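You operate a simulated robot arm through the tools that you are given. There is no shell and no other tool. Be economical: measure what you need, move in short steps, check, and stop when the job is done.

You are at the controls of a simulated two-armed robot. One attempt, no reset.

## Task
Carry the tray to the tap; empty and rinse the orange cup.
Fine: tray first, with both hands, set down between basin and window; dregs and rinse water into the tap basin; cup back on the tray, where the other cup stays; tap off.

Only the result counts: the job must be done as asked and must still hold three seconds after the hand-in. Knocking over, shifting, dropping, spilling or breaking anything else fails it.

## Robot
Two 7-joint arms with two-finger parallel grippers on one trunk, on a base that drives. Base frame: it is fixed to the floor where the robot stands at the start and does not move with it; the origin is under the middle of the robot, x ahead of it, y to its left, z up; the surface under the hand at the start is at about z = 815. Lengths are in mm, angles in degrees, forces in N, time in s.
The left shoulder is at the start at [50, 187, 1085], the right one opposite. With the tool pointing down near the work surface each hand reaches from about 100 to 660 mm from the robot's upright axis, wherever it stands, measured 20 degrees to its own side. Places, roughly: face of the steel tray [500, 200, 800]; steel tray (48x27x4 cm) [500, 200, 800]; tap basin [700, -1700, 700]; tap lever [800, -1700, 1100]. Payload 3.43 kg a hand.
The tool frame of a hand sits at the grasp point between the pads (the TCP): z along the fingers, y along the line on which they close. The tips reach 30 mm beyond it. Largest opening 94 mm; finger width 28, thickness 10; the body of the gripper, 50 by 96 mm, starts 55 mm behind the TCP.
Orientation is that of the tool frame in the base frame, as a unit quaternion [x, y, z, w]. With the fingers straight down and closing along the base's y, the tool's x points along the base's -x, its y along +y and its z along -z.

## Interface
- The arms move only by the tool apply_moves. It takes "left_targets", "right_targets" or both (then of equal length, played together; a hand with none holds still); each is a list that holds one entry, the list of rows, each a list of 7 numbers: the shift along the tool's x, y, z in mm, then the turn, a rotation vector about the tool's x, y, z in degrees, then the gripper command, from -1 (shut) to 1 (fully open), values between in proportion. In form: [[[dx, dy, dz, wx, wy, wz, gripper], ...]]. A call has 1 to 20 rows; each row is the pose to reach, as a shift and turn from the pose commanded when the call began, along the tool's axes at that moment. A row lasts 0.2 s, in which the tool goes at most 50 mm and 8.6 degrees; a call with a longer step from one row to the next is refused whole, and so is a gripper value outside its range. A pose out of reach is approached as far as the arm can. The call stops where the force on the tool passes 40 N (or 10 N more than at its start, if that is more) or the arm is blocked; 0.2 s more then pass. Each finger travels about 153 mm/s and halts on what it meets, pressing with about 33 N; the grip force reading is that of the motor and also rises with nothing between the fingers. The clock runs only during rows and for 0.2 s after the last one: add rows that repeat a pose to give the fingers time. The reply holds the time, the measured pose of the TCP, the force on the tool along the base axes, the opening and the grip force, in the units named above and with some noise, with the torque about the TCP (base axes, N m) and any sound that the robot's microphone picked up.
- Cameras (640 x 400 px; columns grow to the right, rows downward): "scene" is now at [139.3, 41.4, 1255.5]; the picture's right is [0.45, -0.89, 0.00], its down [-0.43, -0.22, -0.88] and it looks along [0.78, 0.40, -0.48] (base axes); focal length 236 px, centre (320, 200). "left" rides on the left gripper at [76, -14, -102] in its tool frame; the picture's right is [0.18, 0.98, 0.00], its down [-0.75, 0.14, -0.64] and it looks along [-0.63, 0.12, 0.77] (tool axes); focal length 243 px, centre (320, 200). "right" rides on the right gripper at [76, 14, -102] in its tool frame; the picture's right is [-0.18, 0.98, 0.00], its down [-0.75, -0.14, -0.64] and it looks along [-0.63, -0.12, 0.77] (tool axes); focal length 243 px, centre (320, 200). There is no depth. A picture from a camera that has moved, and an enlarged one, comes with that camera's place and axes in the base frame and with its lens.
- snapshot(camera): a new picture of that camera. It takes no simulated time.
- slide_trunk(by): slides the trunk up (or, below 0, down) by that many mm; the arms and the scene camera ride with it, the base frame stays. It gives what a move gives, with no picture.
- steer(legs): drives the robot by 1 to 6 legs, each [ahead, left, turn to the left] in mm, mm and degrees, along the robot's own axes; the way and the turn of a leg run together, so that a leg with both is an arc; at most 1500 mm and 180 degrees a leg. The arms and the cameras ride along, it lands a little off, and it stops where it bumps. It gives what a move gives.
- turn_head(pan, tilt): turns the head with the scene camera to pan (to the left, within 80 degrees either way) and tilt (down, from -29 to 69), counted from straight ahead of the robot. It gives what a move gives.
- close_up(camera, box): a new picture of the part [left, top, right, bottom] of that camera's present view, enlarged. It takes no simulated time.
- job_done(): hands the job in; it is judged then, once.

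Go step by step. Nothing tells you exact positions but the pictures and the camera data: compare them with the known pose of the tool, close in by small moves and look again before you grip or let go. The budget is 120 turns and 88 pictures, counting those below and the enlarged ones. Unless the task says otherwise, let go and move clear before handing in, and close with one line.

The tools are called as a command line: name --argument value ..., lists and objects as JSON in quotes. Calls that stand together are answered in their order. apply_moves: Moves the arms, as the interface text tells. Its arguments: {"type":"object","properties":{"left_targets":{"type":"array","items":{"type":"array","items":{"type":"array","items":{"type":"number"}}}},"right_targets":{"type":"array","items":{"type":"array","items":{"type":"array","items":{"type":"number"}}}}},"required":[]} The other tools are called the same way: slide_trunk (by) slides the trunk up or down; steer (legs) drives the base; turn_head (pan, tilt) turns the head that bears the scene camera; snapshot (camera) takes a picture; close_up (camera, box) takes an enlarged picture of a part of a camera's view; job_done () hands the job in.

At the start:

```text
time: 0.0
left_tool_pos: [307.1, 329.4, 1163.5]
left_ee_rot: [0.0, 1.0, 0.0, 0.0]
left_contact_force: [0.1, -0.1, 0.0]
left_ft_torque: [-0.01, 0.01, 0.02]
left_opening: 94.0
left_finger_force: 0.1
right_tool_pos: [403.0, -2.7, 1098.5]
right_ee_rot: [0.001, 1.0, 0.0, 0.001]
right_contact_force: [-0.1, 0.0, 0.1]
right_ft_torque: [-0.02, -0.02, -0.05]
right_opening: 93.9
right_finger_force: 0.1
trunk travel left (down, up): [-300.0, 132.0]
robot x, y, heading: [-0.1, 1.7, -0.0]
head pan, tilt: [27.0, 28.6]
```

scene: 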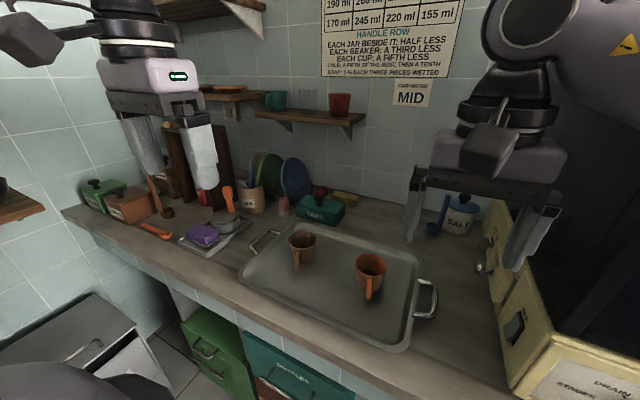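
right: 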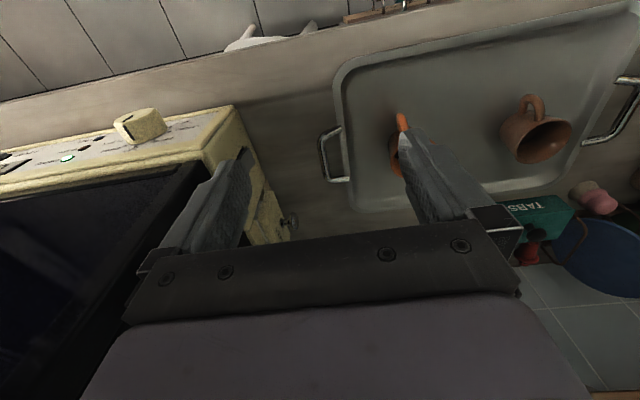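
left: 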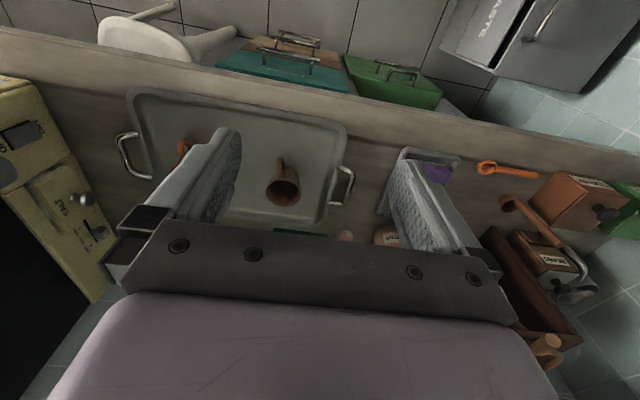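

I see the tray with the brown cup and the orange cup in front of me, its handles at the left and right ends. First I look at the tray in detail and around towards the tap.

close_up --camera "scene" --box '[220, 200, 460, 360]'

close_up --camera "scene" --box '[310, 0, 470, 110]'

turn_head --pan -65 --tilt 20

```text
2.50 times, centred on (340, 280) of scene
camera zoom: at [139.3, 41.4, 1255.5], right [0.45, -0.89, 0.0], down [-0.43, -0.22, -0.88], along [0.78, 0.4, -0.48], focal length 589 px, centre (270, 0)
```

zoom: 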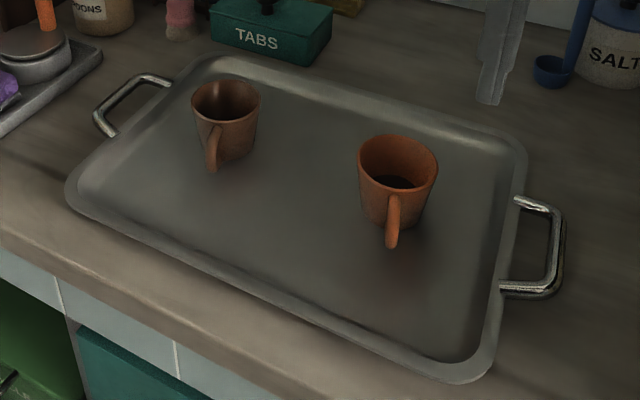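

```text
3.64 times, centred on (390, 55) of scene
camera zoom: at [139.3, 41.4, 1255.5], right [0.45, -0.89, 0.0], down [-0.43, -0.22, -0.88], along [0.78, 0.4, -0.48], focal length 856 px, centre (66, 727)
```

zoom: 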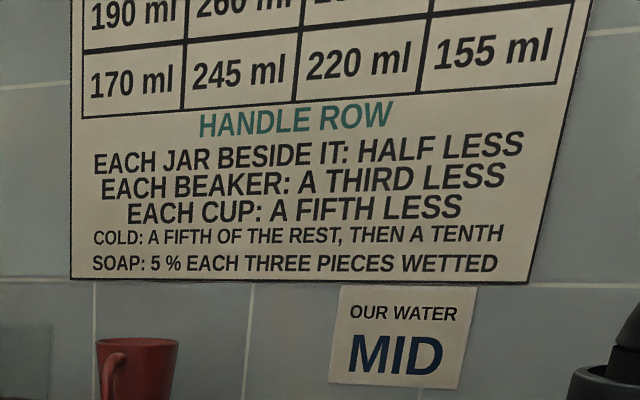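

```text
time: 1.7
left_tool_pos: [307.1, 328.4, 1163.0]
left_ee_rot: [0.0, 1.0, 0.0, 0.0]
left_contact_force: [0.2, 1.0, -0.5]
left_ft_torque: [-0.01, 0.0, 0.0]
left_opening: 94.1
left_finger_force: 0.1
right_tool_pos: [403.2, -1.6, 1098.8]
right_ee_rot: [0.0, 1.0, 0.0, 0.001]
right_contact_force: [0.6, -0.8, 0.4]
right_ft_torque: [-0.03, -0.03, -0.01]
right_opening: 94.0
right_finger_force: 0.0
trunk travel left (down, up): [-300.0, 132.0]
robot x, y, heading: [-0.3, 0.6, 0.3]
head pan, tilt: [-65.0, 20.0]
```

snapshot --camera "scene"

```text
82 pictures are left
camera scene: at [97.6, -84.3, 1269.3], right [-0.91, -0.42, 0.0], down [-0.14, 0.31, -0.94], along [0.4, -0.85, -0.34], focal length 236 px, centre (320, 200)
```

scene: 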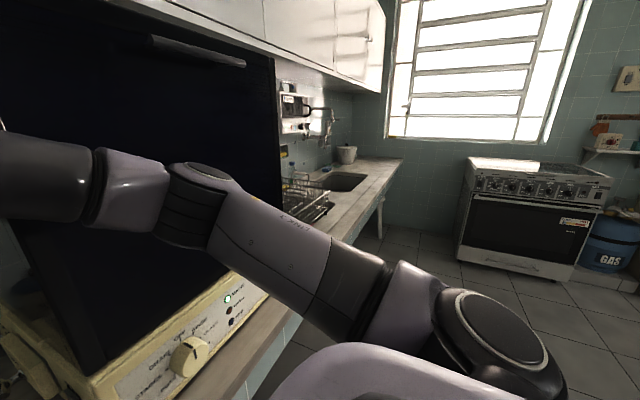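

close_up --camera "scene" --box '[270, 70, 430, 230]'

```text
2.50 times, centred on (350, 150) of scene
camera zoom: at [97.6, -84.3, 1269.3], right [-0.91, -0.42, 0.0], down [-0.14, 0.31, -0.94], along [0.4, -0.85, -0.34], focal length 589 px, centre (245, 325)
```

zoom: 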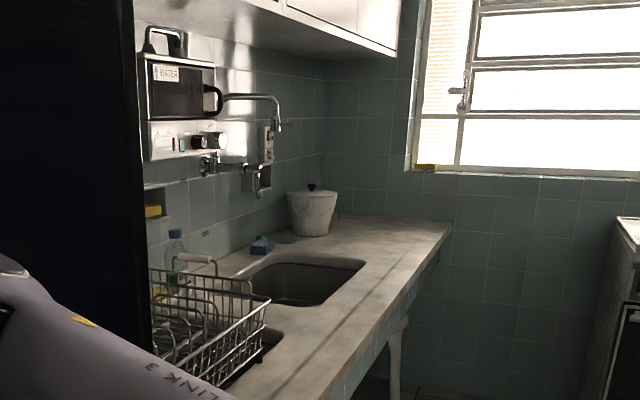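

The basin is further along the same counter, the window on the far wall beyond it. I check the floor and the counter front for driving clearance.

turn_head --pan 0 --tilt 60

snapshot --camera "scene"

turn_head --pan -75 --tilt 55

snapshot --camera "scene"

```text
time: 3.0
left_tool_pos: [308.5, 329.8, 1164.3]
left_ee_rot: [0.0, 1.0, 0.0, 0.001]
left_contact_force: [0.1, 0.4, 0.1]
left_ft_torque: [0.01, -0.03, -0.02]
left_opening: 94.2
left_finger_force: 0.2
right_tool_pos: [404.2, -2.6, 1099.7]
right_ee_rot: [0.0, 1.0, 0.0, 0.0]
right_contact_force: [-0.1, 0.5, 0.0]
right_ft_torque: [0.01, -0.01, 0.01]
right_opening: 94.0
right_finger_force: 0.0
trunk travel left (down, up): [-300.0, 132.0]
robot x, y, heading: [3.3, -0.2, -0.2]
head pan, tilt: [0.0, 60.0]
```

```text
80 pictures are left
camera scene: at [124.9, 0.0, 1211.1], right [0.0, -1.0, 0.0], down [-0.87, 0.0, -0.5], along [0.5, 0.0, -0.87], focal length 236 px, centre (320, 200)
```

scene: 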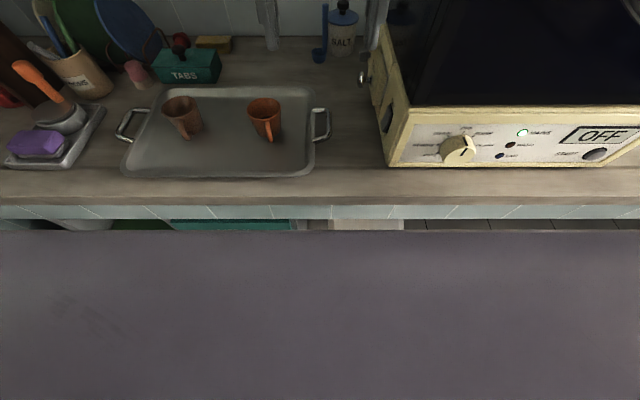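

```text
time: 4.5
left_tool_pos: [308.4, 330.0, 1161.5]
left_ee_rot: [0.0, 1.0, 0.0, 0.0]
left_contact_force: [-0.7, -0.4, 0.2]
left_ft_torque: [0.01, 0.02, 0.0]
left_opening: 94.0
left_finger_force: 0.0
right_tool_pos: [402.5, -2.8, 1098.6]
right_ee_rot: [0.0, 1.0, 0.0, 0.0]
right_contact_force: [0.2, -0.8, 0.3]
right_ft_torque: [-0.01, 0.01, 0.01]
right_opening: 94.3
right_finger_force: 0.1
trunk travel left (down, up): [-300.0, 132.0]
robot x, y, heading: [-0.6, 4.4, 0.0]
head pan, tilt: [-75.0, 55.0]
```

```text
79 pictures are left
camera scene: at [76.9, -69.5, 1217.2], right [-0.97, -0.26, 0.0], down [-0.21, 0.79, -0.57], along [0.15, -0.55, -0.82], focal length 236 px, centre (320, 200)
```

scene: 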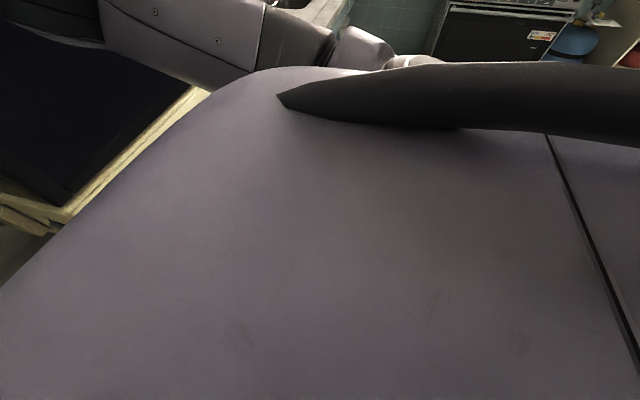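

Tray: handles near [533,-16] and [527,437], centre about [535,210]; the machine on the right has its front at x≈438. I shift left so the tray is centred between the hands.

steer --legs '[[0, 190, 0]]'

turn_head --pan 0 --tilt 50

snapshot --camera "scene"

snapshot --camera "left"

snapshot --camera "right"

```text
time: 6.8
left_tool_pos: [307.9, 519.7, 1162.4]
left_ee_rot: [0.0, 1.0, 0.0, 0.0]
left_contact_force: [-0.1, 0.6, 0.0]
left_ft_torque: [0.04, -0.01, 0.01]
left_opening: 93.9
left_finger_force: 0.0
right_tool_pos: [403.1, 186.7, 1099.2]
right_ee_rot: [-0.001, 1.0, 0.001, -0.001]
right_contact_force: [0.1, 0.9, 0.4]
right_ft_torque: [-0.01, 0.0, 0.02]
right_opening: 94.0
right_finger_force: 0.1
trunk travel left (down, up): [-300.0, 132.0]
robot x, y, heading: [-3.1, 193.5, 0.2]
head pan, tilt: [-75.0, 55.0]
```

```text
time: 8.3
left_tool_pos: [308.6, 517.9, 1163.4]
left_ee_rot: [0.0, 1.0, 0.0, 0.001]
left_contact_force: [0.3, 0.0, -0.8]
left_ft_torque: [0.01, -0.01, -0.02]
left_opening: 93.9
left_finger_force: 0.0
right_tool_pos: [403.2, 186.2, 1099.3]
right_ee_rot: [-0.001, 1.0, -0.001, 0.0]
right_contact_force: [1.0, 0.4, 0.6]
right_ft_torque: [0.01, 0.0, 0.0]
right_opening: 94.1
right_finger_force: 0.1
trunk travel left (down, up): [-300.0, 132.0]
robot x, y, heading: [-0.1, 188.3, -0.0]
head pan, tilt: [0.0, 50.0]
```

```text
78 pictures are left
camera scene: at [135.2, 189.1, 1223.7], right [0.0, -1.0, 0.0], down [-0.77, 0.0, -0.64], along [0.64, 0.0, -0.77], focal length 236 px, centre (320, 200)
```

scene: 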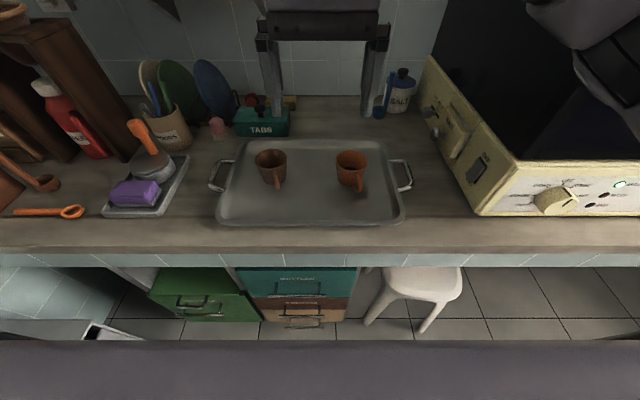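

```text
77 pictures are left
camera left: at [230.6, 503.6, 1265.0], right [-0.18, 0.98, 0.0], down [0.75, 0.14, 0.64], along [0.63, 0.12, -0.77], focal length 243 px, centre (320, 200)
```

left: 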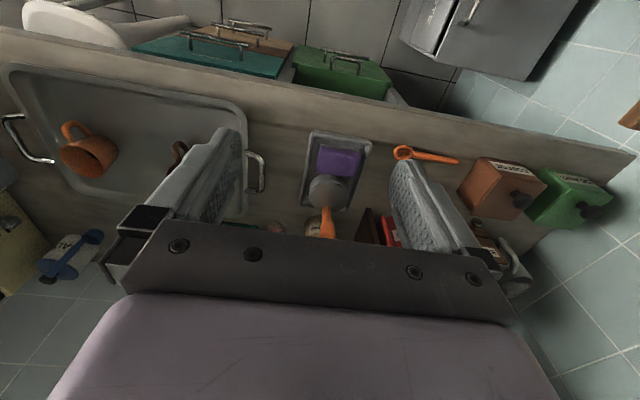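

```text
76 pictures are left
camera right: at [326.6, 201.6, 1202.1], right [0.18, 0.98, 0.0], down [0.75, -0.14, 0.64], along [0.63, -0.12, -0.77], focal length 243 px, centre (320, 200)
```

right: 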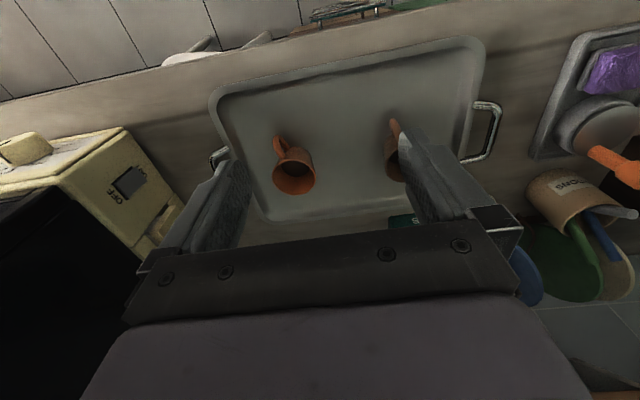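

The stool sits under the counter edge; nothing blocks. Handle bars are about [526,-12,837] and [530,437,837]; I move both hands above them with narrowed fingers and look again.

apply_moves --right_targets '[[[-18, -28, 0, 0, 0, 0, 0.3], [-36, -57, 5, 0, 0, 0, -0.2], [-54, -85, 20, 0, 0, 0, -0.2], [-72, -114, 45, 0, 0, 0, -0.2], [-90, -142, 70, 0, 0, 0, -0.2], [-108, -171, 95, 0, 0, 0, -0.2], [-123, -199, 109, 0, 0, 0, -0.2], [-123, -199, 109, 0, 0, 0, -0.2]]]' --left_targets '[[[-31, -12, 25, 0, 0, 0, 0.3], [-62, -23, 50, 0, 0, 0, -0.2], [-94, -35, 75, 0, 0, 0, -0.2], [-126, -46, 100, 0, 0, 0, -0.2], [-158, -58, 125, 0, 0, 0, -0.2], [-190, -70, 150, 0, 0, 0, -0.2], [-220, -81, 173, 0, 0, 0, -0.2], [-220, -81, 173, 0, 0, 0, -0.2]]]'

snapshot --camera "left"

snapshot --camera "right"

snapshot --camera "scene"

```text
time: 10.1
left_tool_pos: [527.8, 441.2, 990.2]
left_ee_rot: [0.0, 1.0, -0.001, 0.0]
left_contact_force: [-0.1, 0.5, 0.7]
left_ft_torque: [0.0, 0.01, -0.01]
left_opening: 37.6
left_finger_force: 0.0
right_tool_pos: [524.6, -8.3, 991.9]
right_ee_rot: [-0.001, 1.0, -0.002, 0.001]
right_contact_force: [-0.4, -0.5, -0.3]
right_ft_torque: [0.0, 0.0, 0.0]
right_opening: 37.6
right_finger_force: 0.1
trunk travel left (down, up): [-300.0, 132.0]
robot x, y, heading: [-3.0, 190.8, -0.0]
head pan, tilt: [0.0, 50.0]
```

```text
75 pictures are left
camera left: at [450.2, 426.0, 1092.9], right [-0.19, 0.98, 0.0], down [0.75, 0.14, 0.64], along [0.63, 0.12, -0.77], focal length 243 px, centre (320, 200)
```

left: 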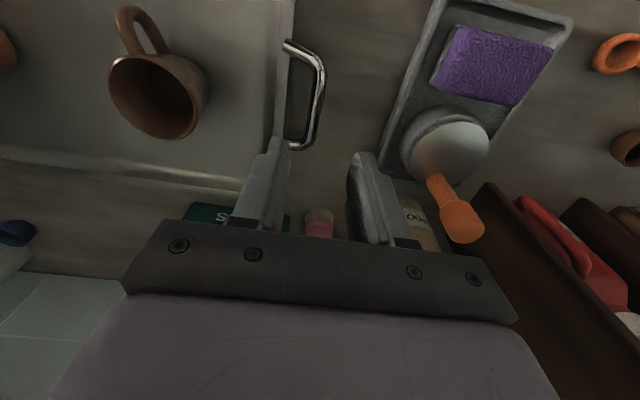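

```text
74 pictures are left
camera right: at [448.4, 5.4, 1093.9], right [0.18, 0.98, 0.0], down [0.75, -0.14, 0.64], along [0.63, -0.12, -0.77], focal length 243 px, centre (320, 200)
```

right: 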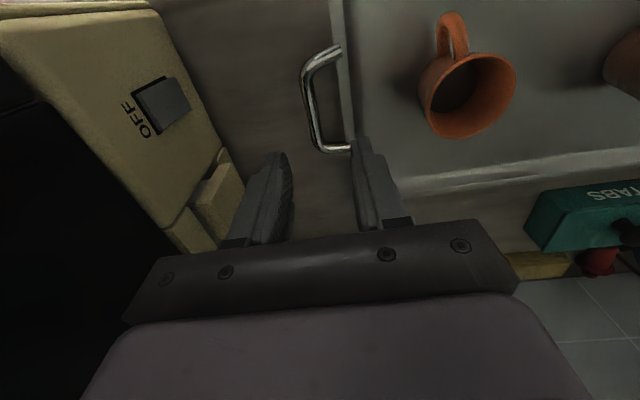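

```text
73 pictures are left
camera scene: at [134.3, 191.6, 1223.9], right [0.0, -1.0, 0.0], down [-0.77, 0.0, -0.64], along [0.64, 0.0, -0.77], focal length 236 px, centre (320, 200)
```

scene: 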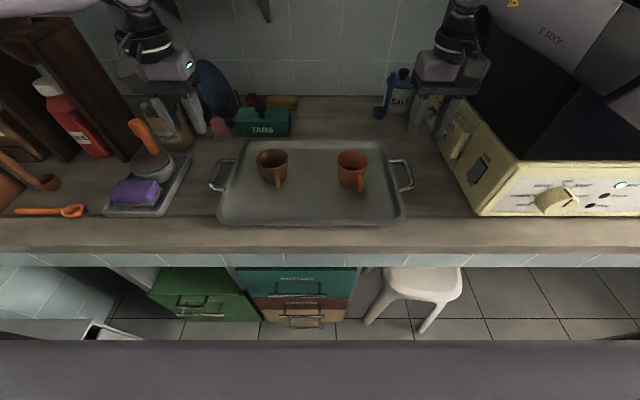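

Relative to the hands, the left bar is about 1 mm right of the left TCP and the right bar about 13 mm right of the right TCP, both ~10 mm further ahead. I centre, narrow to 30 mm and go down part way.

apply_moves --right_targets '[[[-6, -8, 30, 0, 0, 0, -0.36], [-13, -16, 60, 0, 0, 0, -0.36], [-13, -16, 92, 0, 0, 0, -0.36], [-13, -16, 92, 0, 0, 0, -0.36]]]' --left_targets '[[[-5, 1, 30, 0, 0, 0, -0.36], [-10, 2, 60, 0, 0, 0, -0.36], [-10, 2, 90, 0, 0, 0, -0.36], [-10, 2, 90, 0, 0, 0, -0.36]]]'

snapshot --camera "left"

snapshot --camera "right"

```text
time: 11.1
left_tool_pos: [520.6, 452.1, 906.3]
left_ee_rot: [0.0, 1.0, -0.005, 0.005]
left_contact_force: [0.0, 0.2, 0.4]
left_ft_torque: [0.0, 0.01, 0.0]
left_opening: 30.1
left_finger_force: 0.0
left hand out of reach, approached as far as the arm can: row 2, 3, 4
right_tool_pos: [532.6, -18.0, 911.0]
right_ee_rot: [-0.007, 1.0, -0.005, 0.01]
right_contact_force: [0.7, -0.7, 0.7]
right_ft_torque: [0.01, -0.01, -0.02]
right_opening: 30.2
right_finger_force: 0.0
trunk travel left (down, up): [-300.0, 132.0]
robot x, y, heading: [-1.7, 190.4, -0.3]
head pan, tilt: [0.0, 50.0]
```

```text
72 pictures are left
camera left: at [442.6, 438.6, 1007.8], right [-0.18, 0.98, -0.01], down [0.75, 0.15, 0.65], along [0.64, 0.11, -0.76], focal length 243 px, centre (320, 200)
```

left: 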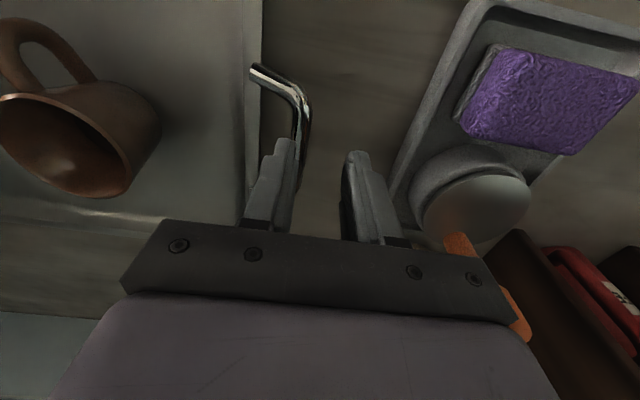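

```text
71 pictures are left
camera right: at [454.2, -3.2, 1011.1], right [0.17, 0.99, -0.01], down [0.74, -0.13, 0.66], along [0.65, -0.12, -0.75], focal length 243 px, centre (320, 200)
```

right: 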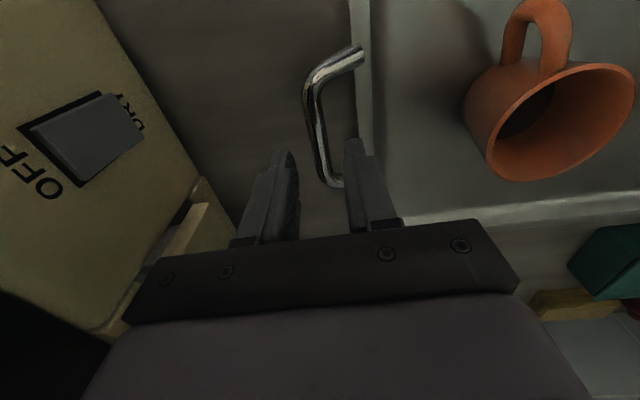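

The left arm is at the limit of its reach, so I raise both hands and lower the trunk to bring the shoulders closer to the tray height.

apply_moves --right_targets '[[[0, 0, -40, 0, 0, 0, -0.36], [10, 0, -80, 0, 0, 0, -0.36], [10, 0, -120, 0, 0, 0, -0.36], [10, 0, -160, 0, 0, 0, -0.36]]]' --left_targets '[[[0, 0, -40, 0, 0, 0, -0.36], [10, 0, -80, 0, 0, 0, -0.36], [10, 0, -120, 0, 0, 0, -0.36], [10, 0, -160, 0, 0, 0, -0.36]]]'

slide_trunk --by -140

```text
time: 12.1
left_tool_pos: [513.9, 449.3, 1065.2]
left_ee_rot: [0.0, 1.0, -0.002, 0.002]
left_contact_force: [-0.7, -0.4, 0.3]
left_ft_torque: [0.01, 0.0, 0.01]
left_opening: 29.9
left_finger_force: 0.1
right_tool_pos: [525.6, -24.1, 1062.5]
right_ee_rot: [-0.001, 1.0, -0.002, 0.002]
right_contact_force: [0.1, -0.4, -1.0]
right_ft_torque: [0.0, 0.02, -0.03]
right_opening: 30.0
right_finger_force: 0.1
trunk travel left (down, up): [-300.0, 132.0]
robot x, y, heading: [-0.7, 187.4, 0.1]
head pan, tilt: [0.0, 50.0]
```

```text
time: 13.7
left_tool_pos: [513.3, 449.9, 925.8]
left_ee_rot: [0.0, 1.0, -0.003, 0.003]
left_contact_force: [0.2, 0.6, -0.6]
left_ft_torque: [0.02, 0.02, -0.05]
left_opening: 30.0
left_finger_force: 0.2
right_tool_pos: [525.4, -23.7, 922.2]
right_ee_rot: [-0.001, 1.0, -0.003, 0.003]
right_contact_force: [0.0, 0.1, 0.5]
right_ft_torque: [0.02, 0.02, -0.01]
right_opening: 30.1
right_finger_force: 0.1
trunk travel left (down, up): [-160.0, 272.0]
robot x, y, heading: [-0.4, 187.3, -0.1]
head pan, tilt: [0.0, 50.0]
```

apply_moves --right_targets '[[[-7, 0, 14, 0, 0, 0, -0.36], [-13, -1, 27, 0, 0, 0, -0.36], [-13, -1, 27, 0, 0, 0, -0.36]]]' --left_targets '[[[-12, -4, 15, 0, 0, 0, -0.36], [-25, -7, 30, 0, 0, 0, -0.36], [-25, -7, 30, 0, 0, 0, -0.36]]]'

snapshot --camera "left"

snapshot --camera "right"

```text
time: 14.5
left_tool_pos: [531.7, 447.2, 895.9]
left_ee_rot: [0.0, 1.0, -0.005, 0.006]
left_contact_force: [0.5, 1.2, 1.3]
left_ft_torque: [0.01, 0.01, 0.02]
left_opening: 29.9
left_finger_force: 0.0
left hand out of reach, approached as far as the arm can: row 2, 3
right_tool_pos: [536.8, -23.7, 901.0]
right_ee_rot: [-0.002, 1.0, -0.003, 0.009]
right_contact_force: [0.4, 0.4, 0.1]
right_ft_torque: [0.04, 0.0, -0.01]
right_opening: 30.1
right_finger_force: 0.1
trunk travel left (down, up): [-160.0, 272.0]
robot x, y, heading: [-3.1, 191.0, 0.1]
head pan, tilt: [0.0, 50.0]
```

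```text
70 pictures are left
camera left: at [453.4, 432.6, 997.0], right [-0.18, 0.98, -0.01], down [0.75, 0.15, 0.65], along [0.64, 0.11, -0.76], focal length 243 px, centre (320, 200)
```

left: 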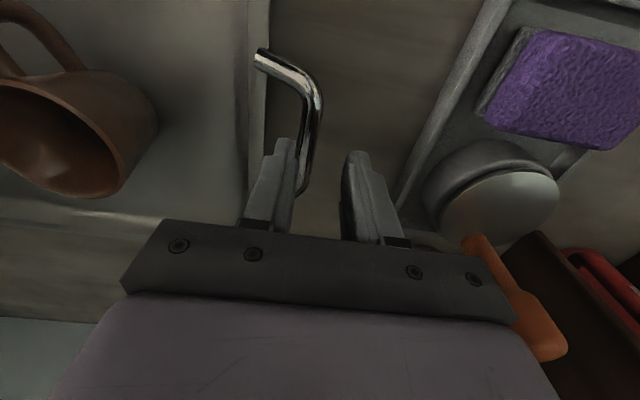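

```text
69 pictures are left
camera right: at [457.8, -8.1, 1002.7], right [0.18, 0.98, 0.0], down [0.74, -0.13, 0.66], along [0.65, -0.12, -0.75], focal length 243 px, centre (320, 200)
```

right: 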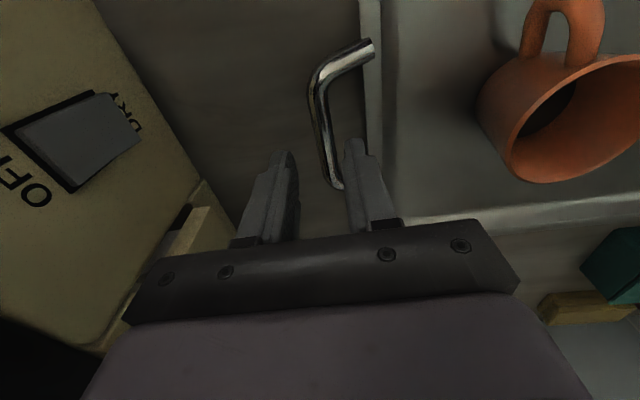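

The left arm is still just at its limit because the tray sits 20 mm left of my middle. I raise the hands slightly, shift the base 20 mm left, and try again.

apply_moves --right_targets '[[[0, 0, -40, 0, 0, 0, -0.36], [0, 0, -60, 0, 0, 0, -0.36]]]' --left_targets '[[[0, 0, -40, 0, 0, 0, -0.36], [0, 0, -60, 0, 0, 0, -0.36]]]'

steer --legs '[[15, 20, 0]]'

```text
time: 15.1
left_tool_pos: [525.3, 450.4, 948.3]
left_ee_rot: [0.0, 1.0, -0.002, 0.002]
left_contact_force: [0.2, 0.4, -0.3]
left_ft_torque: [0.03, -0.02, 0.0]
left_opening: 30.0
left_finger_force: 0.1
left hand out of reach, approached as far as the arm can: row 1, 2
right_tool_pos: [540.8, -27.7, 953.6]
right_ee_rot: [0.0, 1.0, -0.002, 0.0]
right_contact_force: [0.3, 0.3, 0.1]
right_ft_torque: [0.0, -0.01, 0.02]
right_opening: 30.2
right_finger_force: 0.0
trunk travel left (down, up): [-160.0, 272.0]
robot x, y, heading: [-1.3, 189.6, 0.1]
head pan, tilt: [0.0, 50.0]
```

```text
time: 16.0
left_tool_pos: [541.3, 467.8, 948.4]
left_ee_rot: [0.001, 1.0, 0.0, 0.001]
left_contact_force: [0.6, -0.5, 0.0]
left_ft_torque: [-0.02, -0.01, 0.0]
left_opening: 30.2
left_finger_force: 0.1
right_tool_pos: [557.1, -8.3, 952.3]
right_ee_rot: [0.0, 1.0, -0.001, 0.0]
right_contact_force: [-0.1, -0.3, -0.2]
right_ft_torque: [0.0, 0.0, 0.01]
right_opening: 30.0
right_finger_force: 0.0
trunk travel left (down, up): [-160.0, 272.0]
robot x, y, heading: [15.3, 210.1, -0.1]
head pan, tilt: [0.0, 50.0]
```

apply_moves --right_targets '[[[10, -8, 14, 0, 0, 0, -0.36], [19, -16, 27, 0, 0, 0, -0.36], [19, -16, 57, 0, 0, 0, -0.36], [19, -16, 57, 0, 0, 0, -0.36]]]' --left_targets '[[[2, -12, 15, 0, 0, 0, -0.36], [3, -25, 30, 0, 0, 0, -0.36], [3, -25, 53, 0, 0, 0, -0.36], [3, -25, 53, 0, 0, 0, -0.36]]]'

snapshot --camera "left"

snapshot --camera "right"

snapshot --camera "scene"

```text
time: 17.0
left_tool_pos: [534.7, 448.5, 895.6]
left_ee_rot: [0.0, 1.0, -0.005, 0.004]
left_contact_force: [-0.2, 0.0, -0.3]
left_ft_torque: [-0.01, 0.0, 0.0]
left_opening: 30.1
left_finger_force: 0.0
right_tool_pos: [532.4, -18.0, 903.4]
right_ee_rot: [-0.003, 1.0, -0.004, 0.008]
right_contact_force: [-0.5, -0.4, 0.1]
right_ft_torque: [0.01, 0.02, 0.0]
right_opening: 30.3
right_finger_force: 0.1
trunk travel left (down, up): [-160.0, 272.0]
robot x, y, heading: [13.1, 213.2, 0.2]
head pan, tilt: [0.0, 50.0]
```

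```text
68 pictures are left
camera left: at [456.2, 434.8, 998.1], right [-0.18, 0.98, -0.01], down [0.75, 0.15, 0.65], along [0.64, 0.11, -0.76], focal length 243 px, centre (320, 200)
```

left: 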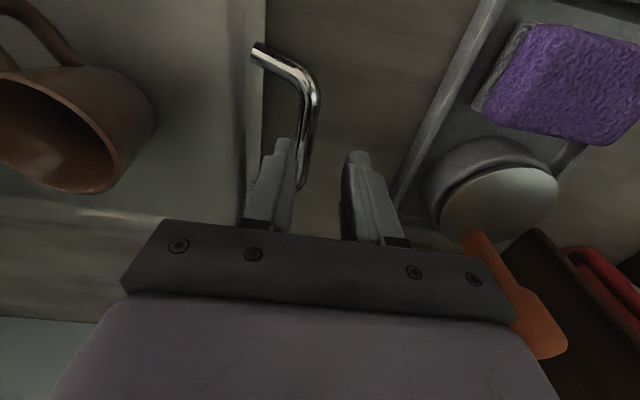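

```text
67 pictures are left
camera right: at [453.9, -2.5, 1004.5], right [0.18, 0.98, -0.01], down [0.74, -0.13, 0.65], along [0.64, -0.12, -0.76], focal length 243 px, centre (320, 200)
```

right: 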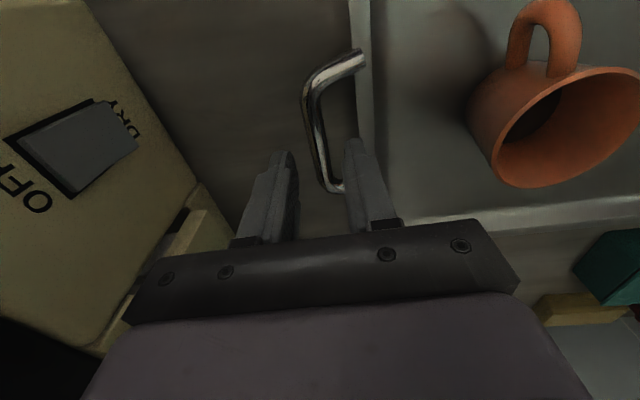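

```text
66 pictures are left
camera scene: at [144.5, 215.6, 1084.9], right [0.0, -1.0, 0.01], down [-0.76, -0.01, -0.65], along [0.65, -0.01, -0.76], focal length 236 px, centre (320, 200)
```

scene: 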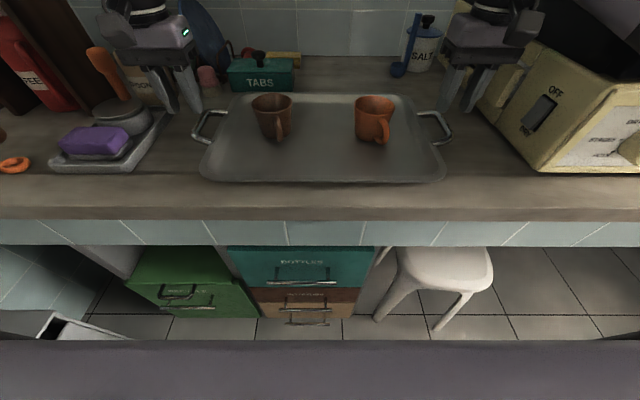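

Both hands sit a few mm outward of the commanded pose. I correct (left 5 mm, right 8 mm to the right) and see whether the arms follow.

apply_moves --right_targets '[[[-6, -8, 5, 0, 0, 0, -0.36], [-6, -8, 10, 0, 0, 0, -0.36], [-6, -8, 10, 0, 0, 0, -0.36], [-6, -8, 10, 0, 0, 0, -0.36]]]' --left_targets '[[[-4, -5, 2, 0, 0, 0, -0.36], [-4, -5, 5, 0, 0, 0, -0.36], [-4, -5, 5, 0, 0, 0, -0.36], [-4, -5, 5, 0, 0, 0, -0.36]]]'

```text
time: 18.0
left_tool_pos: [532.1, 447.5, 890.8]
left_ee_rot: [0.0, 1.0, -0.007, 0.006]
left_contact_force: [0.4, -0.8, -0.6]
left_ft_torque: [-0.01, 0.01, 0.02]
left_opening: 30.0
left_finger_force: 0.1
left hand out of reach, approached as far as the arm can: row 1, 2, 3, 4
right_tool_pos: [537.8, -21.2, 897.5]
right_ee_rot: [-0.008, 1.0, -0.006, 0.011]
right_contact_force: [-1.3, -0.5, 0.2]
right_ft_torque: [-0.04, -0.01, 0.0]
right_opening: 29.9
right_finger_force: 0.0
trunk travel left (down, up): [-160.0, 272.0]
robot x, y, heading: [13.6, 211.4, 0.2]
head pan, tilt: [0.0, 50.0]
```

The left arm reports out of reach though the distance is within specification, likely an unlucky arm posture. I test by retracting the left hand, lowering it there and extending again.

apply_moves --left_targets '[[[0, 0, -40, 0, 0, 0, -0.36], [40, 0, -60, 0, 0, 0, -0.36], [80, 0, -60, 0, 0, 0, -0.36], [120, 0, -40, 0, 0, 0, -0.36], [120, 0, 0, 0, 0, 0, -0.36], [120, 0, 0, 0, 0, 0, -0.36], [90, 0, 0, 0, 0, 0, -0.36], [60, 0, 0, 0, 0, 0, -0.36], [30, 0, 0, 0, 0, 0, -0.36], [15, 0, 0, 0, 0, 0, -0.36], [0, 0, 0, 0, 0, 0, -0.36], [0, 0, 0, 0, 0, 0, -0.36], [0, 0, 0, 0, 0, 0, -0.36]]]'

```text
time: 20.8
left_tool_pos: [532.6, 448.6, 892.0]
left_ee_rot: [0.0, 1.0, -0.007, 0.007]
left_contact_force: [0.0, -0.6, -0.3]
left_ft_torque: [0.01, 0.02, 0.0]
left_opening: 30.2
left_finger_force: 0.1
left hand out of reach, approached as far as the arm can: row 1
right_tool_pos: [536.2, -21.3, 895.9]
right_ee_rot: [-0.009, 1.0, -0.007, 0.009]
right_contact_force: [-0.4, 0.2, 0.6]
right_ft_torque: [-0.02, 0.01, -0.01]
right_opening: 30.2
right_finger_force: 0.0
trunk travel left (down, up): [-160.0, 272.0]
robot x, y, heading: [17.8, 209.9, 0.0]
head pan, tilt: [0.0, 50.0]
```

apply_moves --right_targets '[[[0, -5, 0, 0, 0, 0, -0.36], [-2, -7, 5, 0, 0, 0, -0.36], [-2, -7, 5, 0, 0, 0, -0.36]]]' --left_targets '[[[0, -4, 0, 0, 0, 0, -0.36], [0, -7, 0, 0, 0, 0, -0.36], [0, -7, 0, 0, 0, 0, -0.36]]]'

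snapshot --camera "left"

snapshot --camera "right"

```text
time: 21.8
left_tool_pos: [529.6, 443.7, 889.9]
left_ee_rot: [-0.001, 1.0, -0.005, 0.006]
left_contact_force: [0.1, 0.5, -1.0]
left_ft_torque: [-0.03, -0.05, -0.01]
left_opening: 30.2
left_finger_force: 0.0
left hand out of reach, approached as far as the arm can: row 1, 2, 3
right_tool_pos: [539.0, -19.4, 896.7]
right_ee_rot: [-0.021, 1.0, -0.007, 0.018]
right_contact_force: [0.1, -0.1, -0.1]
right_ft_torque: [0.02, 0.02, -0.01]
right_opening: 30.0
right_finger_force: 0.0
trunk travel left (down, up): [-160.0, 272.0]
robot x, y, heading: [13.3, 209.7, 0.1]
head pan, tilt: [0.0, 50.0]
stopped in row 3 (right hand): the arm was blocked; the commanded pose is now the measured one
```

```text
65 pictures are left
camera left: at [450.9, 429.3, 992.7], right [-0.19, 0.98, -0.01], down [0.75, 0.15, 0.65], along [0.64, 0.11, -0.76], focal length 243 px, centre (320, 200)
```

left: 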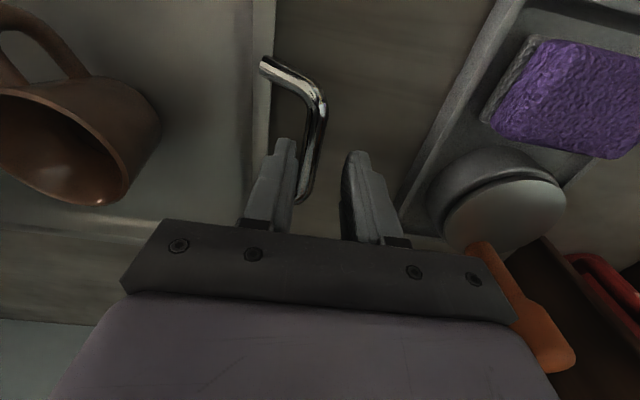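

```text
64 pictures are left
camera right: at [457.4, -6.8, 995.7], right [0.15, 0.99, -0.01], down [0.73, -0.1, 0.67], along [0.66, -0.1, -0.74], focal length 243 px, centre (320, 200)
```

right: 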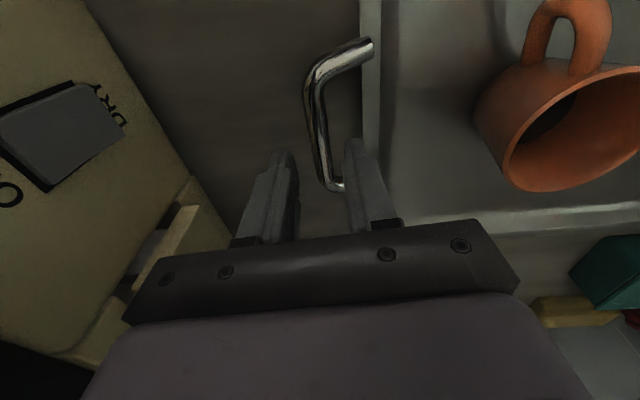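

The right arm reports being blocked; I suspect its elbow or forearm against the tall machine. I look there.

turn_head --pan -45 --tilt 0

snapshot --camera "scene"

turn_head --pan 45 --tilt 0

snapshot --camera "scene"

```text
time: 23.0
left_tool_pos: [529.0, 442.5, 891.9]
left_ee_rot: [-0.001, 1.0, -0.005, 0.007]
left_contact_force: [1.1, 0.3, 0.1]
left_ft_torque: [0.02, 0.02, 0.01]
left_opening: 30.4
left_finger_force: 0.0
right_tool_pos: [537.3, -19.6, 894.7]
right_ee_rot: [-0.02, 1.0, -0.008, 0.016]
right_contact_force: [0.0, -0.3, -0.8]
right_ft_torque: [0.02, 0.01, 0.01]
right_opening: 30.1
right_finger_force: 0.1
trunk travel left (down, up): [-160.0, 272.0]
robot x, y, heading: [18.7, 210.8, -0.0]
head pan, tilt: [-45.0, 0.0]
```

```text
63 pictures are left
camera scene: at [128.0, 154.0, 1163.2], right [-0.71, -0.71, 0.0], down [0.01, -0.01, -1.0], along [0.71, -0.71, 0.01], focal length 236 px, centre (320, 200)
```

scene: 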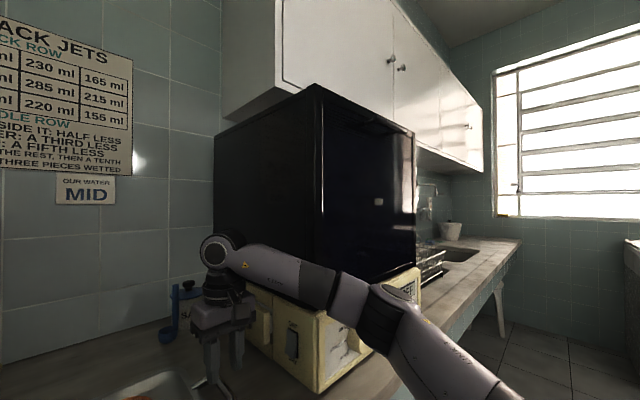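

```text
time: 24.6
left_tool_pos: [528.5, 443.8, 892.4]
left_ee_rot: [0.0, 1.0, -0.005, 0.007]
left_contact_force: [-1.1, 0.5, -0.4]
left_ft_torque: [-0.03, -0.01, 0.01]
left_opening: 30.1
left_finger_force: 0.0
right_tool_pos: [538.0, -19.4, 894.8]
right_ee_rot: [-0.021, 1.0, -0.009, 0.015]
right_contact_force: [-0.1, 0.0, 0.6]
right_ft_torque: [-0.01, -0.01, 0.0]
right_opening: 30.2
right_finger_force: 0.1
trunk travel left (down, up): [-160.0, 272.0]
robot x, y, heading: [11.3, 210.8, 0.3]
head pan, tilt: [45.0, 0.0]
```

```text
62 pictures are left
camera scene: at [127.9, 281.2, 1162.2], right [0.71, -0.71, 0.01], down [0.01, -0.01, -1.0], along [0.71, 0.71, 0.0], focal length 236 px, centre (320, 200)
```

scene: 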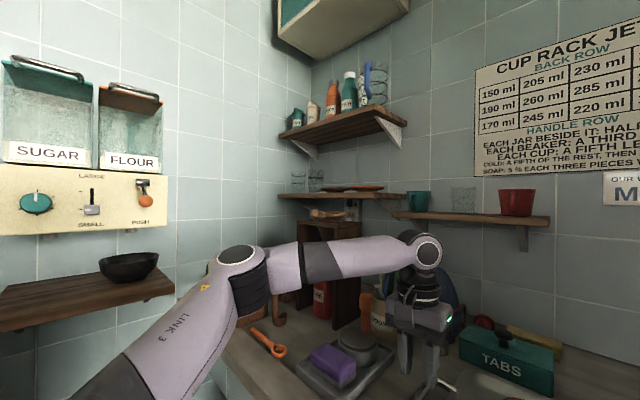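

The elbows are bent far outward, and the right forearm runs close to the machine's corner. I was too close: I free the right arm, raise the trunk again and back off so the arms straighten.

apply_moves --right_targets '[[[10, 8, -30, 0, 0, 0, -0.36], [30, 8, -60, 0, 0, 0, -0.36], [60, 8, -90, 0, 0, 0, -0.36]]]' --left_targets '[[[10, 0, -30, 0, 0, 0, -0.36], [30, 0, -60, 0, 0, 0, -0.36], [60, 0, -90, 0, 0, 0, -0.36]]]'

slide_trunk --by 140

steer --legs '[[-80, 0, 0]]'

```text
time: 25.4
left_tool_pos: [475.8, 436.3, 977.5]
left_ee_rot: [-0.001, 1.0, -0.002, 0.002]
left_contact_force: [-0.1, -0.2, -0.8]
left_ft_torque: [-0.01, -0.05, -0.02]
left_opening: 30.1
left_finger_force: 0.1
right_tool_pos: [484.6, -25.0, 975.1]
right_ee_rot: [-0.01, 1.0, -0.002, 0.008]
right_contact_force: [0.5, -0.1, -0.1]
right_ft_torque: [-0.03, 0.0, -0.02]
right_opening: 30.2
right_finger_force: 0.1
trunk travel left (down, up): [-160.0, 272.0]
robot x, y, heading: [20.1, 208.8, 0.2]
head pan, tilt: [45.0, 0.0]
```

```text
time: 27.1
left_tool_pos: [475.9, 436.9, 1116.8]
left_ee_rot: [-0.001, 1.0, -0.001, 0.002]
left_contact_force: [0.1, 0.3, 0.4]
left_ft_torque: [-0.02, 0.0, 0.01]
left_opening: 29.9
left_finger_force: 0.3
right_tool_pos: [483.9, -23.2, 1114.1]
right_ee_rot: [-0.012, 1.0, -0.002, 0.007]
right_contact_force: [-1.1, 0.0, -0.3]
right_ft_torque: [-0.02, 0.01, 0.0]
right_opening: 29.9
right_finger_force: 0.1
trunk travel left (down, up): [-300.0, 132.0]
robot x, y, heading: [15.9, 210.1, 0.2]
head pan, tilt: [45.0, 0.0]
```

```text
time: 28.2
left_tool_pos: [395.7, 437.2, 1118.2]
left_ee_rot: [0.0, 1.0, -0.001, 0.002]
left_contact_force: [0.8, 0.3, 0.0]
left_ft_torque: [-0.02, 0.02, -0.01]
left_opening: 30.0
left_finger_force: 0.1
right_tool_pos: [403.4, -24.1, 1114.2]
right_ee_rot: [-0.012, 1.0, -0.002, 0.008]
right_contact_force: [0.0, 0.4, -0.2]
right_ft_torque: [0.01, -0.01, 0.03]
right_opening: 29.9
right_finger_force: 0.0
trunk travel left (down, up): [-300.0, 132.0]
robot x, y, heading: [-62.9, 212.8, 0.1]
head pan, tilt: [45.0, 0.0]
```

apply_moves --right_targets '[[[-23, -1, 36, 0, 0.9, 1.4, -0.36], [-46, -2, 72, 0, 0.9, 1.4, -0.36], [-69, -3, 108, 0, 0.9, 1.4, -0.36], [-92, -3, 144, 0, 0.9, 1.4, -0.36], [-115, -3, 180, 0, 0.9, 1.4, -0.36], [-135, -3, 219, 0, 0.9, 1.4, -0.36], [-135, -3, 219, 0, 0.9, 1.4, -0.36]]]' --left_targets '[[[-24, 1, 36, 0, 0, 0, -0.36], [-48, 2, 72, 0, 0, 0, -0.36], [-72, 3, 108, 0, 0, 0, -0.36], [-96, 4, 144, 0, 0, 0, -0.36], [-120, 5, 184, 0, 0, 0, -0.36], [-142, 5, 223, 0, 0, 0, -0.36], [-142, 5, 223, 0, 0, 0, -0.36]]]'

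snapshot --camera "left"

snapshot --camera "right"

```text
time: 29.8
left_tool_pos: [473.4, 477.3, 914.8]
left_ee_rot: [0.0, 1.0, -0.002, 0.003]
left_contact_force: [0.3, -0.2, 1.0]
left_ft_torque: [-0.02, 0.0, -0.01]
left_opening: 30.1
left_finger_force: 0.1
left hand out of reach, approached as far as the arm can: row 3, 4, 5, 6, 7
right_tool_pos: [541.6, -24.0, 895.5]
right_ee_rot: [-0.001, 1.0, -0.002, 0.0]
right_contact_force: [-0.5, -0.5, 0.5]
right_ft_torque: [0.0, 0.0, -0.02]
right_opening: 30.0
right_finger_force: 0.1
trunk travel left (down, up): [-300.0, 132.0]
robot x, y, heading: [-67.7, 208.2, 0.1]
head pan, tilt: [45.0, 0.0]
```

```text
61 pictures are left
camera left: at [395.1, 462.2, 1015.8], right [-0.18, 0.98, 0.0], down [0.75, 0.14, 0.64], along [0.63, 0.12, -0.76], focal length 243 px, centre (320, 200)
```

left: 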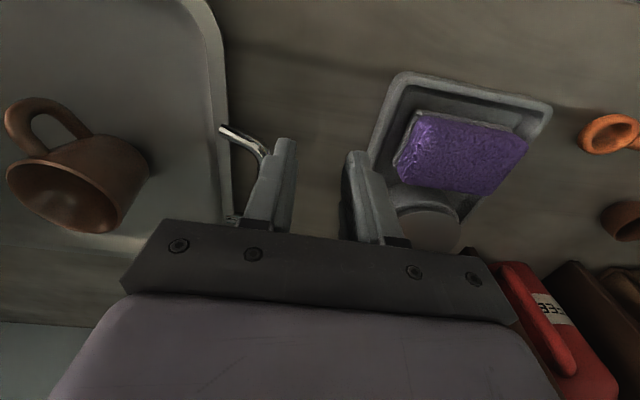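

```text
60 pictures are left
camera right: at [465.9, -9.3, 998.4], right [0.18, 0.98, 0.0], down [0.75, -0.14, 0.64], along [0.63, -0.12, -0.77], focal length 243 px, centre (320, 200)
```

right: 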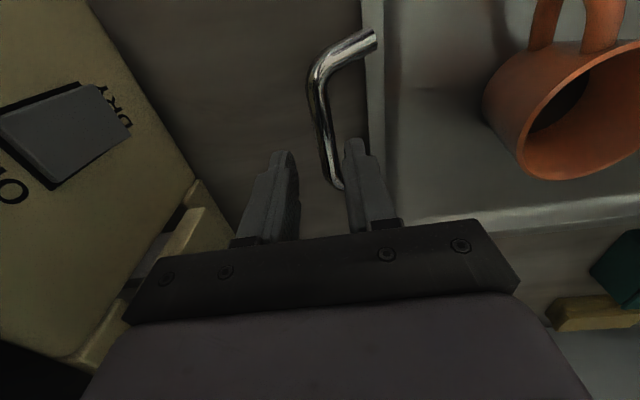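

The right hand is well placed now; the left arm is stuck in some posture. I look at it.

turn_head --pan 50 --tilt 20

snapshot --camera "scene"

```text
time: 30.6
left_tool_pos: [472.5, 477.1, 914.5]
left_ee_rot: [0.001, 1.0, -0.002, 0.002]
left_contact_force: [0.0, -0.7, -0.2]
left_ft_torque: [-0.01, -0.02, -0.02]
left_opening: 30.2
left_finger_force: 0.1
right_tool_pos: [542.6, -23.9, 896.0]
right_ee_rot: [-0.001, 1.0, -0.002, 0.0]
right_contact_force: [-0.5, -1.2, 0.0]
right_ft_torque: [-0.04, 0.0, 0.01]
right_opening: 30.0
right_finger_force: 0.0
trunk travel left (down, up): [-300.0, 132.0]
robot x, y, heading: [-65.8, 209.9, 0.0]
head pan, tilt: [50.0, 20.0]
```

```text
59 pictures are left
camera scene: at [53.3, 280.7, 1269.3], right [0.77, -0.64, 0.0], down [-0.22, -0.26, -0.94], along [0.6, 0.72, -0.34], focal length 236 px, centre (320, 200)
```

scene: 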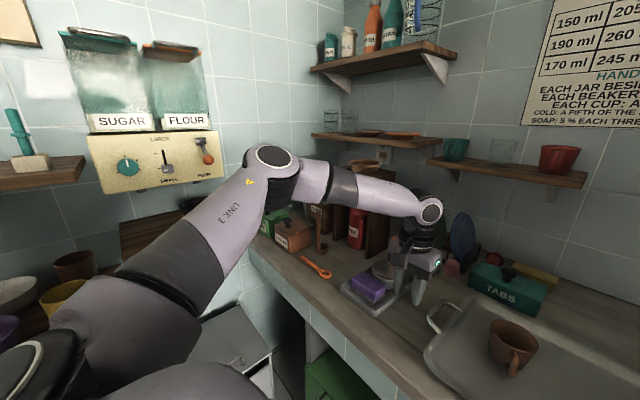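

The left elbow started from a far-outward posture, unlike the right one. I bring the left hand up and inward (mirror of the right's start) and then extend out to the handle.

apply_moves --left_targets '[[[10, 0, -45, 0, 0, 0, -0.36], [25, 0, -90, 0, 0, 0, -0.36], [45, -10, -130, 0, 0, 0, -0.36], [70, -35, -165, 0, 0, 0, -0.36], [90, -75, -185, 0, 0, 0, -0.36], [105, -120, -185, 0, 0, 0, -0.36], [120, -165, -185, 0, 0, 0, -0.36], [130, -210, -185, 0, 0, 0, -0.36], [135, -257, -185, 0, 0, 0, -0.36], [135, -270, -185, 0, 0, 0, -0.36], [135, -270, -185, 0, 0, 0, -0.36]]]'

snapshot --camera "scene"

```text
time: 33.0
left_tool_pos: [281.4, 332.6, 1076.5]
left_ee_rot: [-0.001, 1.0, -0.002, 0.001]
left_contact_force: [-0.5, -0.9, 0.5]
left_ft_torque: [0.01, 0.0, 0.03]
left_opening: 30.1
left_finger_force: 0.0
left hand out of reach, approached as far as the arm can: row 6, 7, 8, 9, 10, 11
right_tool_pos: [542.6, -25.2, 896.5]
right_ee_rot: [0.0, 1.0, -0.002, 0.0]
right_contact_force: [-0.1, 0.5, 0.1]
right_ft_torque: [0.03, -0.01, 0.0]
right_opening: 30.4
right_finger_force: 0.1
trunk travel left (down, up): [-300.0, 132.0]
robot x, y, heading: [-63.9, 208.0, -0.2]
head pan, tilt: [50.0, 20.0]
```

```text
58 pictures are left
camera scene: at [52.9, 280.6, 1269.3], right [0.77, -0.64, 0.0], down [-0.22, -0.26, -0.94], along [0.6, 0.72, -0.34], focal length 236 px, centre (320, 200)
```

scene: 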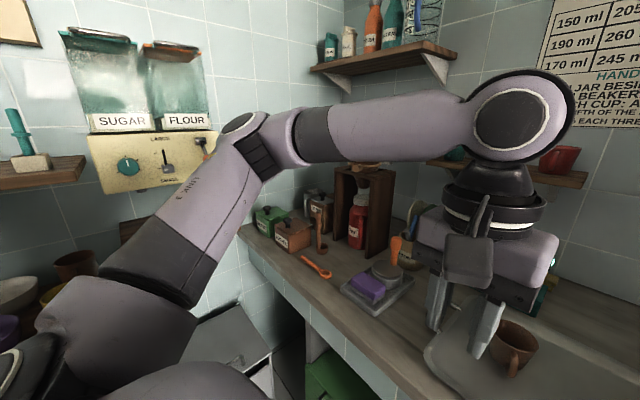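

I test whether a wrist yaw limit is the cause, by turning the left tool about its axis while keeping the target.

apply_moves --left_targets '[[[0, 0, 0, 0, 0, 8, -0.36], [0, 0, 0, 0, 0, 16, -0.36], [0, 0, 0, 0, 0, 24, -0.36], [0, 0, 0, 0, 0, 24, -0.36]]]'

```text
time: 34.0
left_tool_pos: [286.5, 332.7, 1077.4]
left_ee_rot: [0.208, 0.978, -0.001, 0.002]
left_contact_force: [-0.6, -1.0, -0.4]
left_ft_torque: [0.02, -0.01, -0.01]
left_opening: 29.9
left_finger_force: 0.0
left hand out of reach, approached as far as the arm can: row 3, 4
right_tool_pos: [542.8, -24.0, 897.2]
right_ee_rot: [0.0, 1.0, -0.001, 0.0]
right_contact_force: [0.2, 1.4, 1.0]
right_ft_torque: [-0.01, 0.02, 0.01]
right_opening: 30.1
right_finger_force: 0.2
trunk travel left (down, up): [-300.0, 132.0]
robot x, y, heading: [-62.3, 208.1, 0.1]
head pan, tilt: [50.0, 20.0]
```

apply_moves --left_targets '[[[-8, -18, 0, 0, 0, 0, -0.36], [-16, -36, 0, 0, 0, 0, -0.36], [-24, -55, 0, 0, 0, 0, -0.36], [-24, -55, 0, 0, 0, -8, -0.36], [-24, -55, 0, 0, 0, -16, -0.36], [-24, -55, 0, 0, 0, -24, -0.36], [-24, -55, 0, 0, 0, -32, -0.36], [-24, -55, 0, 0, 0, -40, -0.36], [-24, -55, 0, 0, 0, -48, -0.36]]]'

```text
time: 36.0
left_tool_pos: [304.0, 347.3, 1112.3]
left_ee_rot: [-0.188, 0.982, -0.002, 0.002]
left_contact_force: [-0.6, 0.3, 1.4]
left_ft_torque: [-0.02, -0.02, 0.01]
left_opening: 30.2
left_finger_force: 0.1
left hand out of reach, approached as far as the arm can: row 1, 2, 3, 4, 5, 6, 7, 8, 9
right_tool_pos: [541.6, -23.9, 896.7]
right_ee_rot: [0.0, 1.0, -0.003, 0.0]
right_contact_force: [0.1, -0.1, -1.1]
right_ft_torque: [-0.01, 0.01, 0.02]
right_opening: 30.2
right_finger_force: 0.0
trunk travel left (down, up): [-300.0, 132.0]
robot x, y, heading: [-66.2, 210.0, 0.0]
head pan, tilt: [50.0, 20.0]
```

Yaw turns freely, so another joint limits it. I try a higher, inward path for the left arm to change its elbow posture.

apply_moves --left_targets '[[[0, 0, -40, 0, 0, 7, -0.36], [0, 0, -80, 0, 0, 14, -0.36], [0, 0, -120, 0, 0, 21.7, -0.36], [0, 0, -150, 0, 0, 21.7, -0.36], [-15, 37, -150, 0, 0, 21.7, -0.36], [0, 0, -150, 0, 0, 21.7, -0.36], [15, -37, -150, 0, 0, 21.7, -0.36], [30, -74, -150, 0, 0, 21.7, -0.36], [45, -111, -150, 0, 0, 21.7, -0.36], [60, -148, -150, 0, 0, 21.7, -0.36], [60, -148, -150, 0, 0, 21.7, -0.36]]]'

snapshot --camera "scene"

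```text
time: 38.4
left_tool_pos: [255.4, 365.0, 1215.0]
left_ee_rot: [-0.02, 1.0, -0.001, 0.002]
left_contact_force: [-0.2, 0.4, 1.3]
left_ft_torque: [0.01, 0.0, 0.02]
left_opening: 30.1
left_finger_force: 0.1
left hand out of reach, approached as far as the arm can: row 1, 2, 3, 4, 5, 6, 7, 8, 9, 10, 11
right_tool_pos: [542.8, -24.2, 896.3]
right_ee_rot: [0.0, 1.0, -0.001, -0.001]
right_contact_force: [-0.1, -0.1, 0.7]
right_ft_torque: [-0.05, 0.0, 0.0]
right_opening: 30.0
right_finger_force: 0.1
trunk travel left (down, up): [-300.0, 132.0]
robot x, y, heading: [-66.6, 208.7, 0.2]
head pan, tilt: [50.0, 20.0]
```

```text
57 pictures are left
camera scene: at [53.3, 280.7, 1269.3], right [0.77, -0.64, 0.0], down [-0.22, -0.26, -0.94], along [0.6, 0.72, -0.34], focal length 236 px, centre (320, 200)
```

scene: 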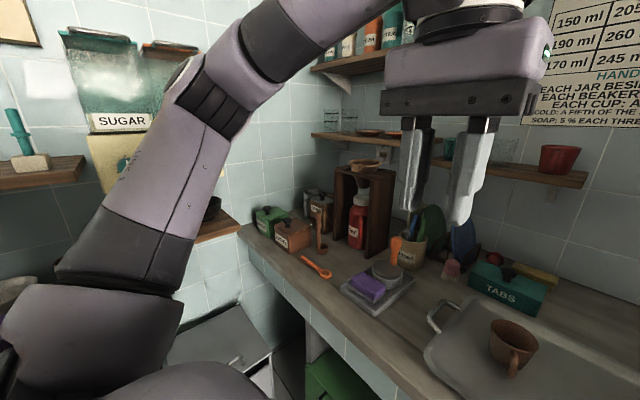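

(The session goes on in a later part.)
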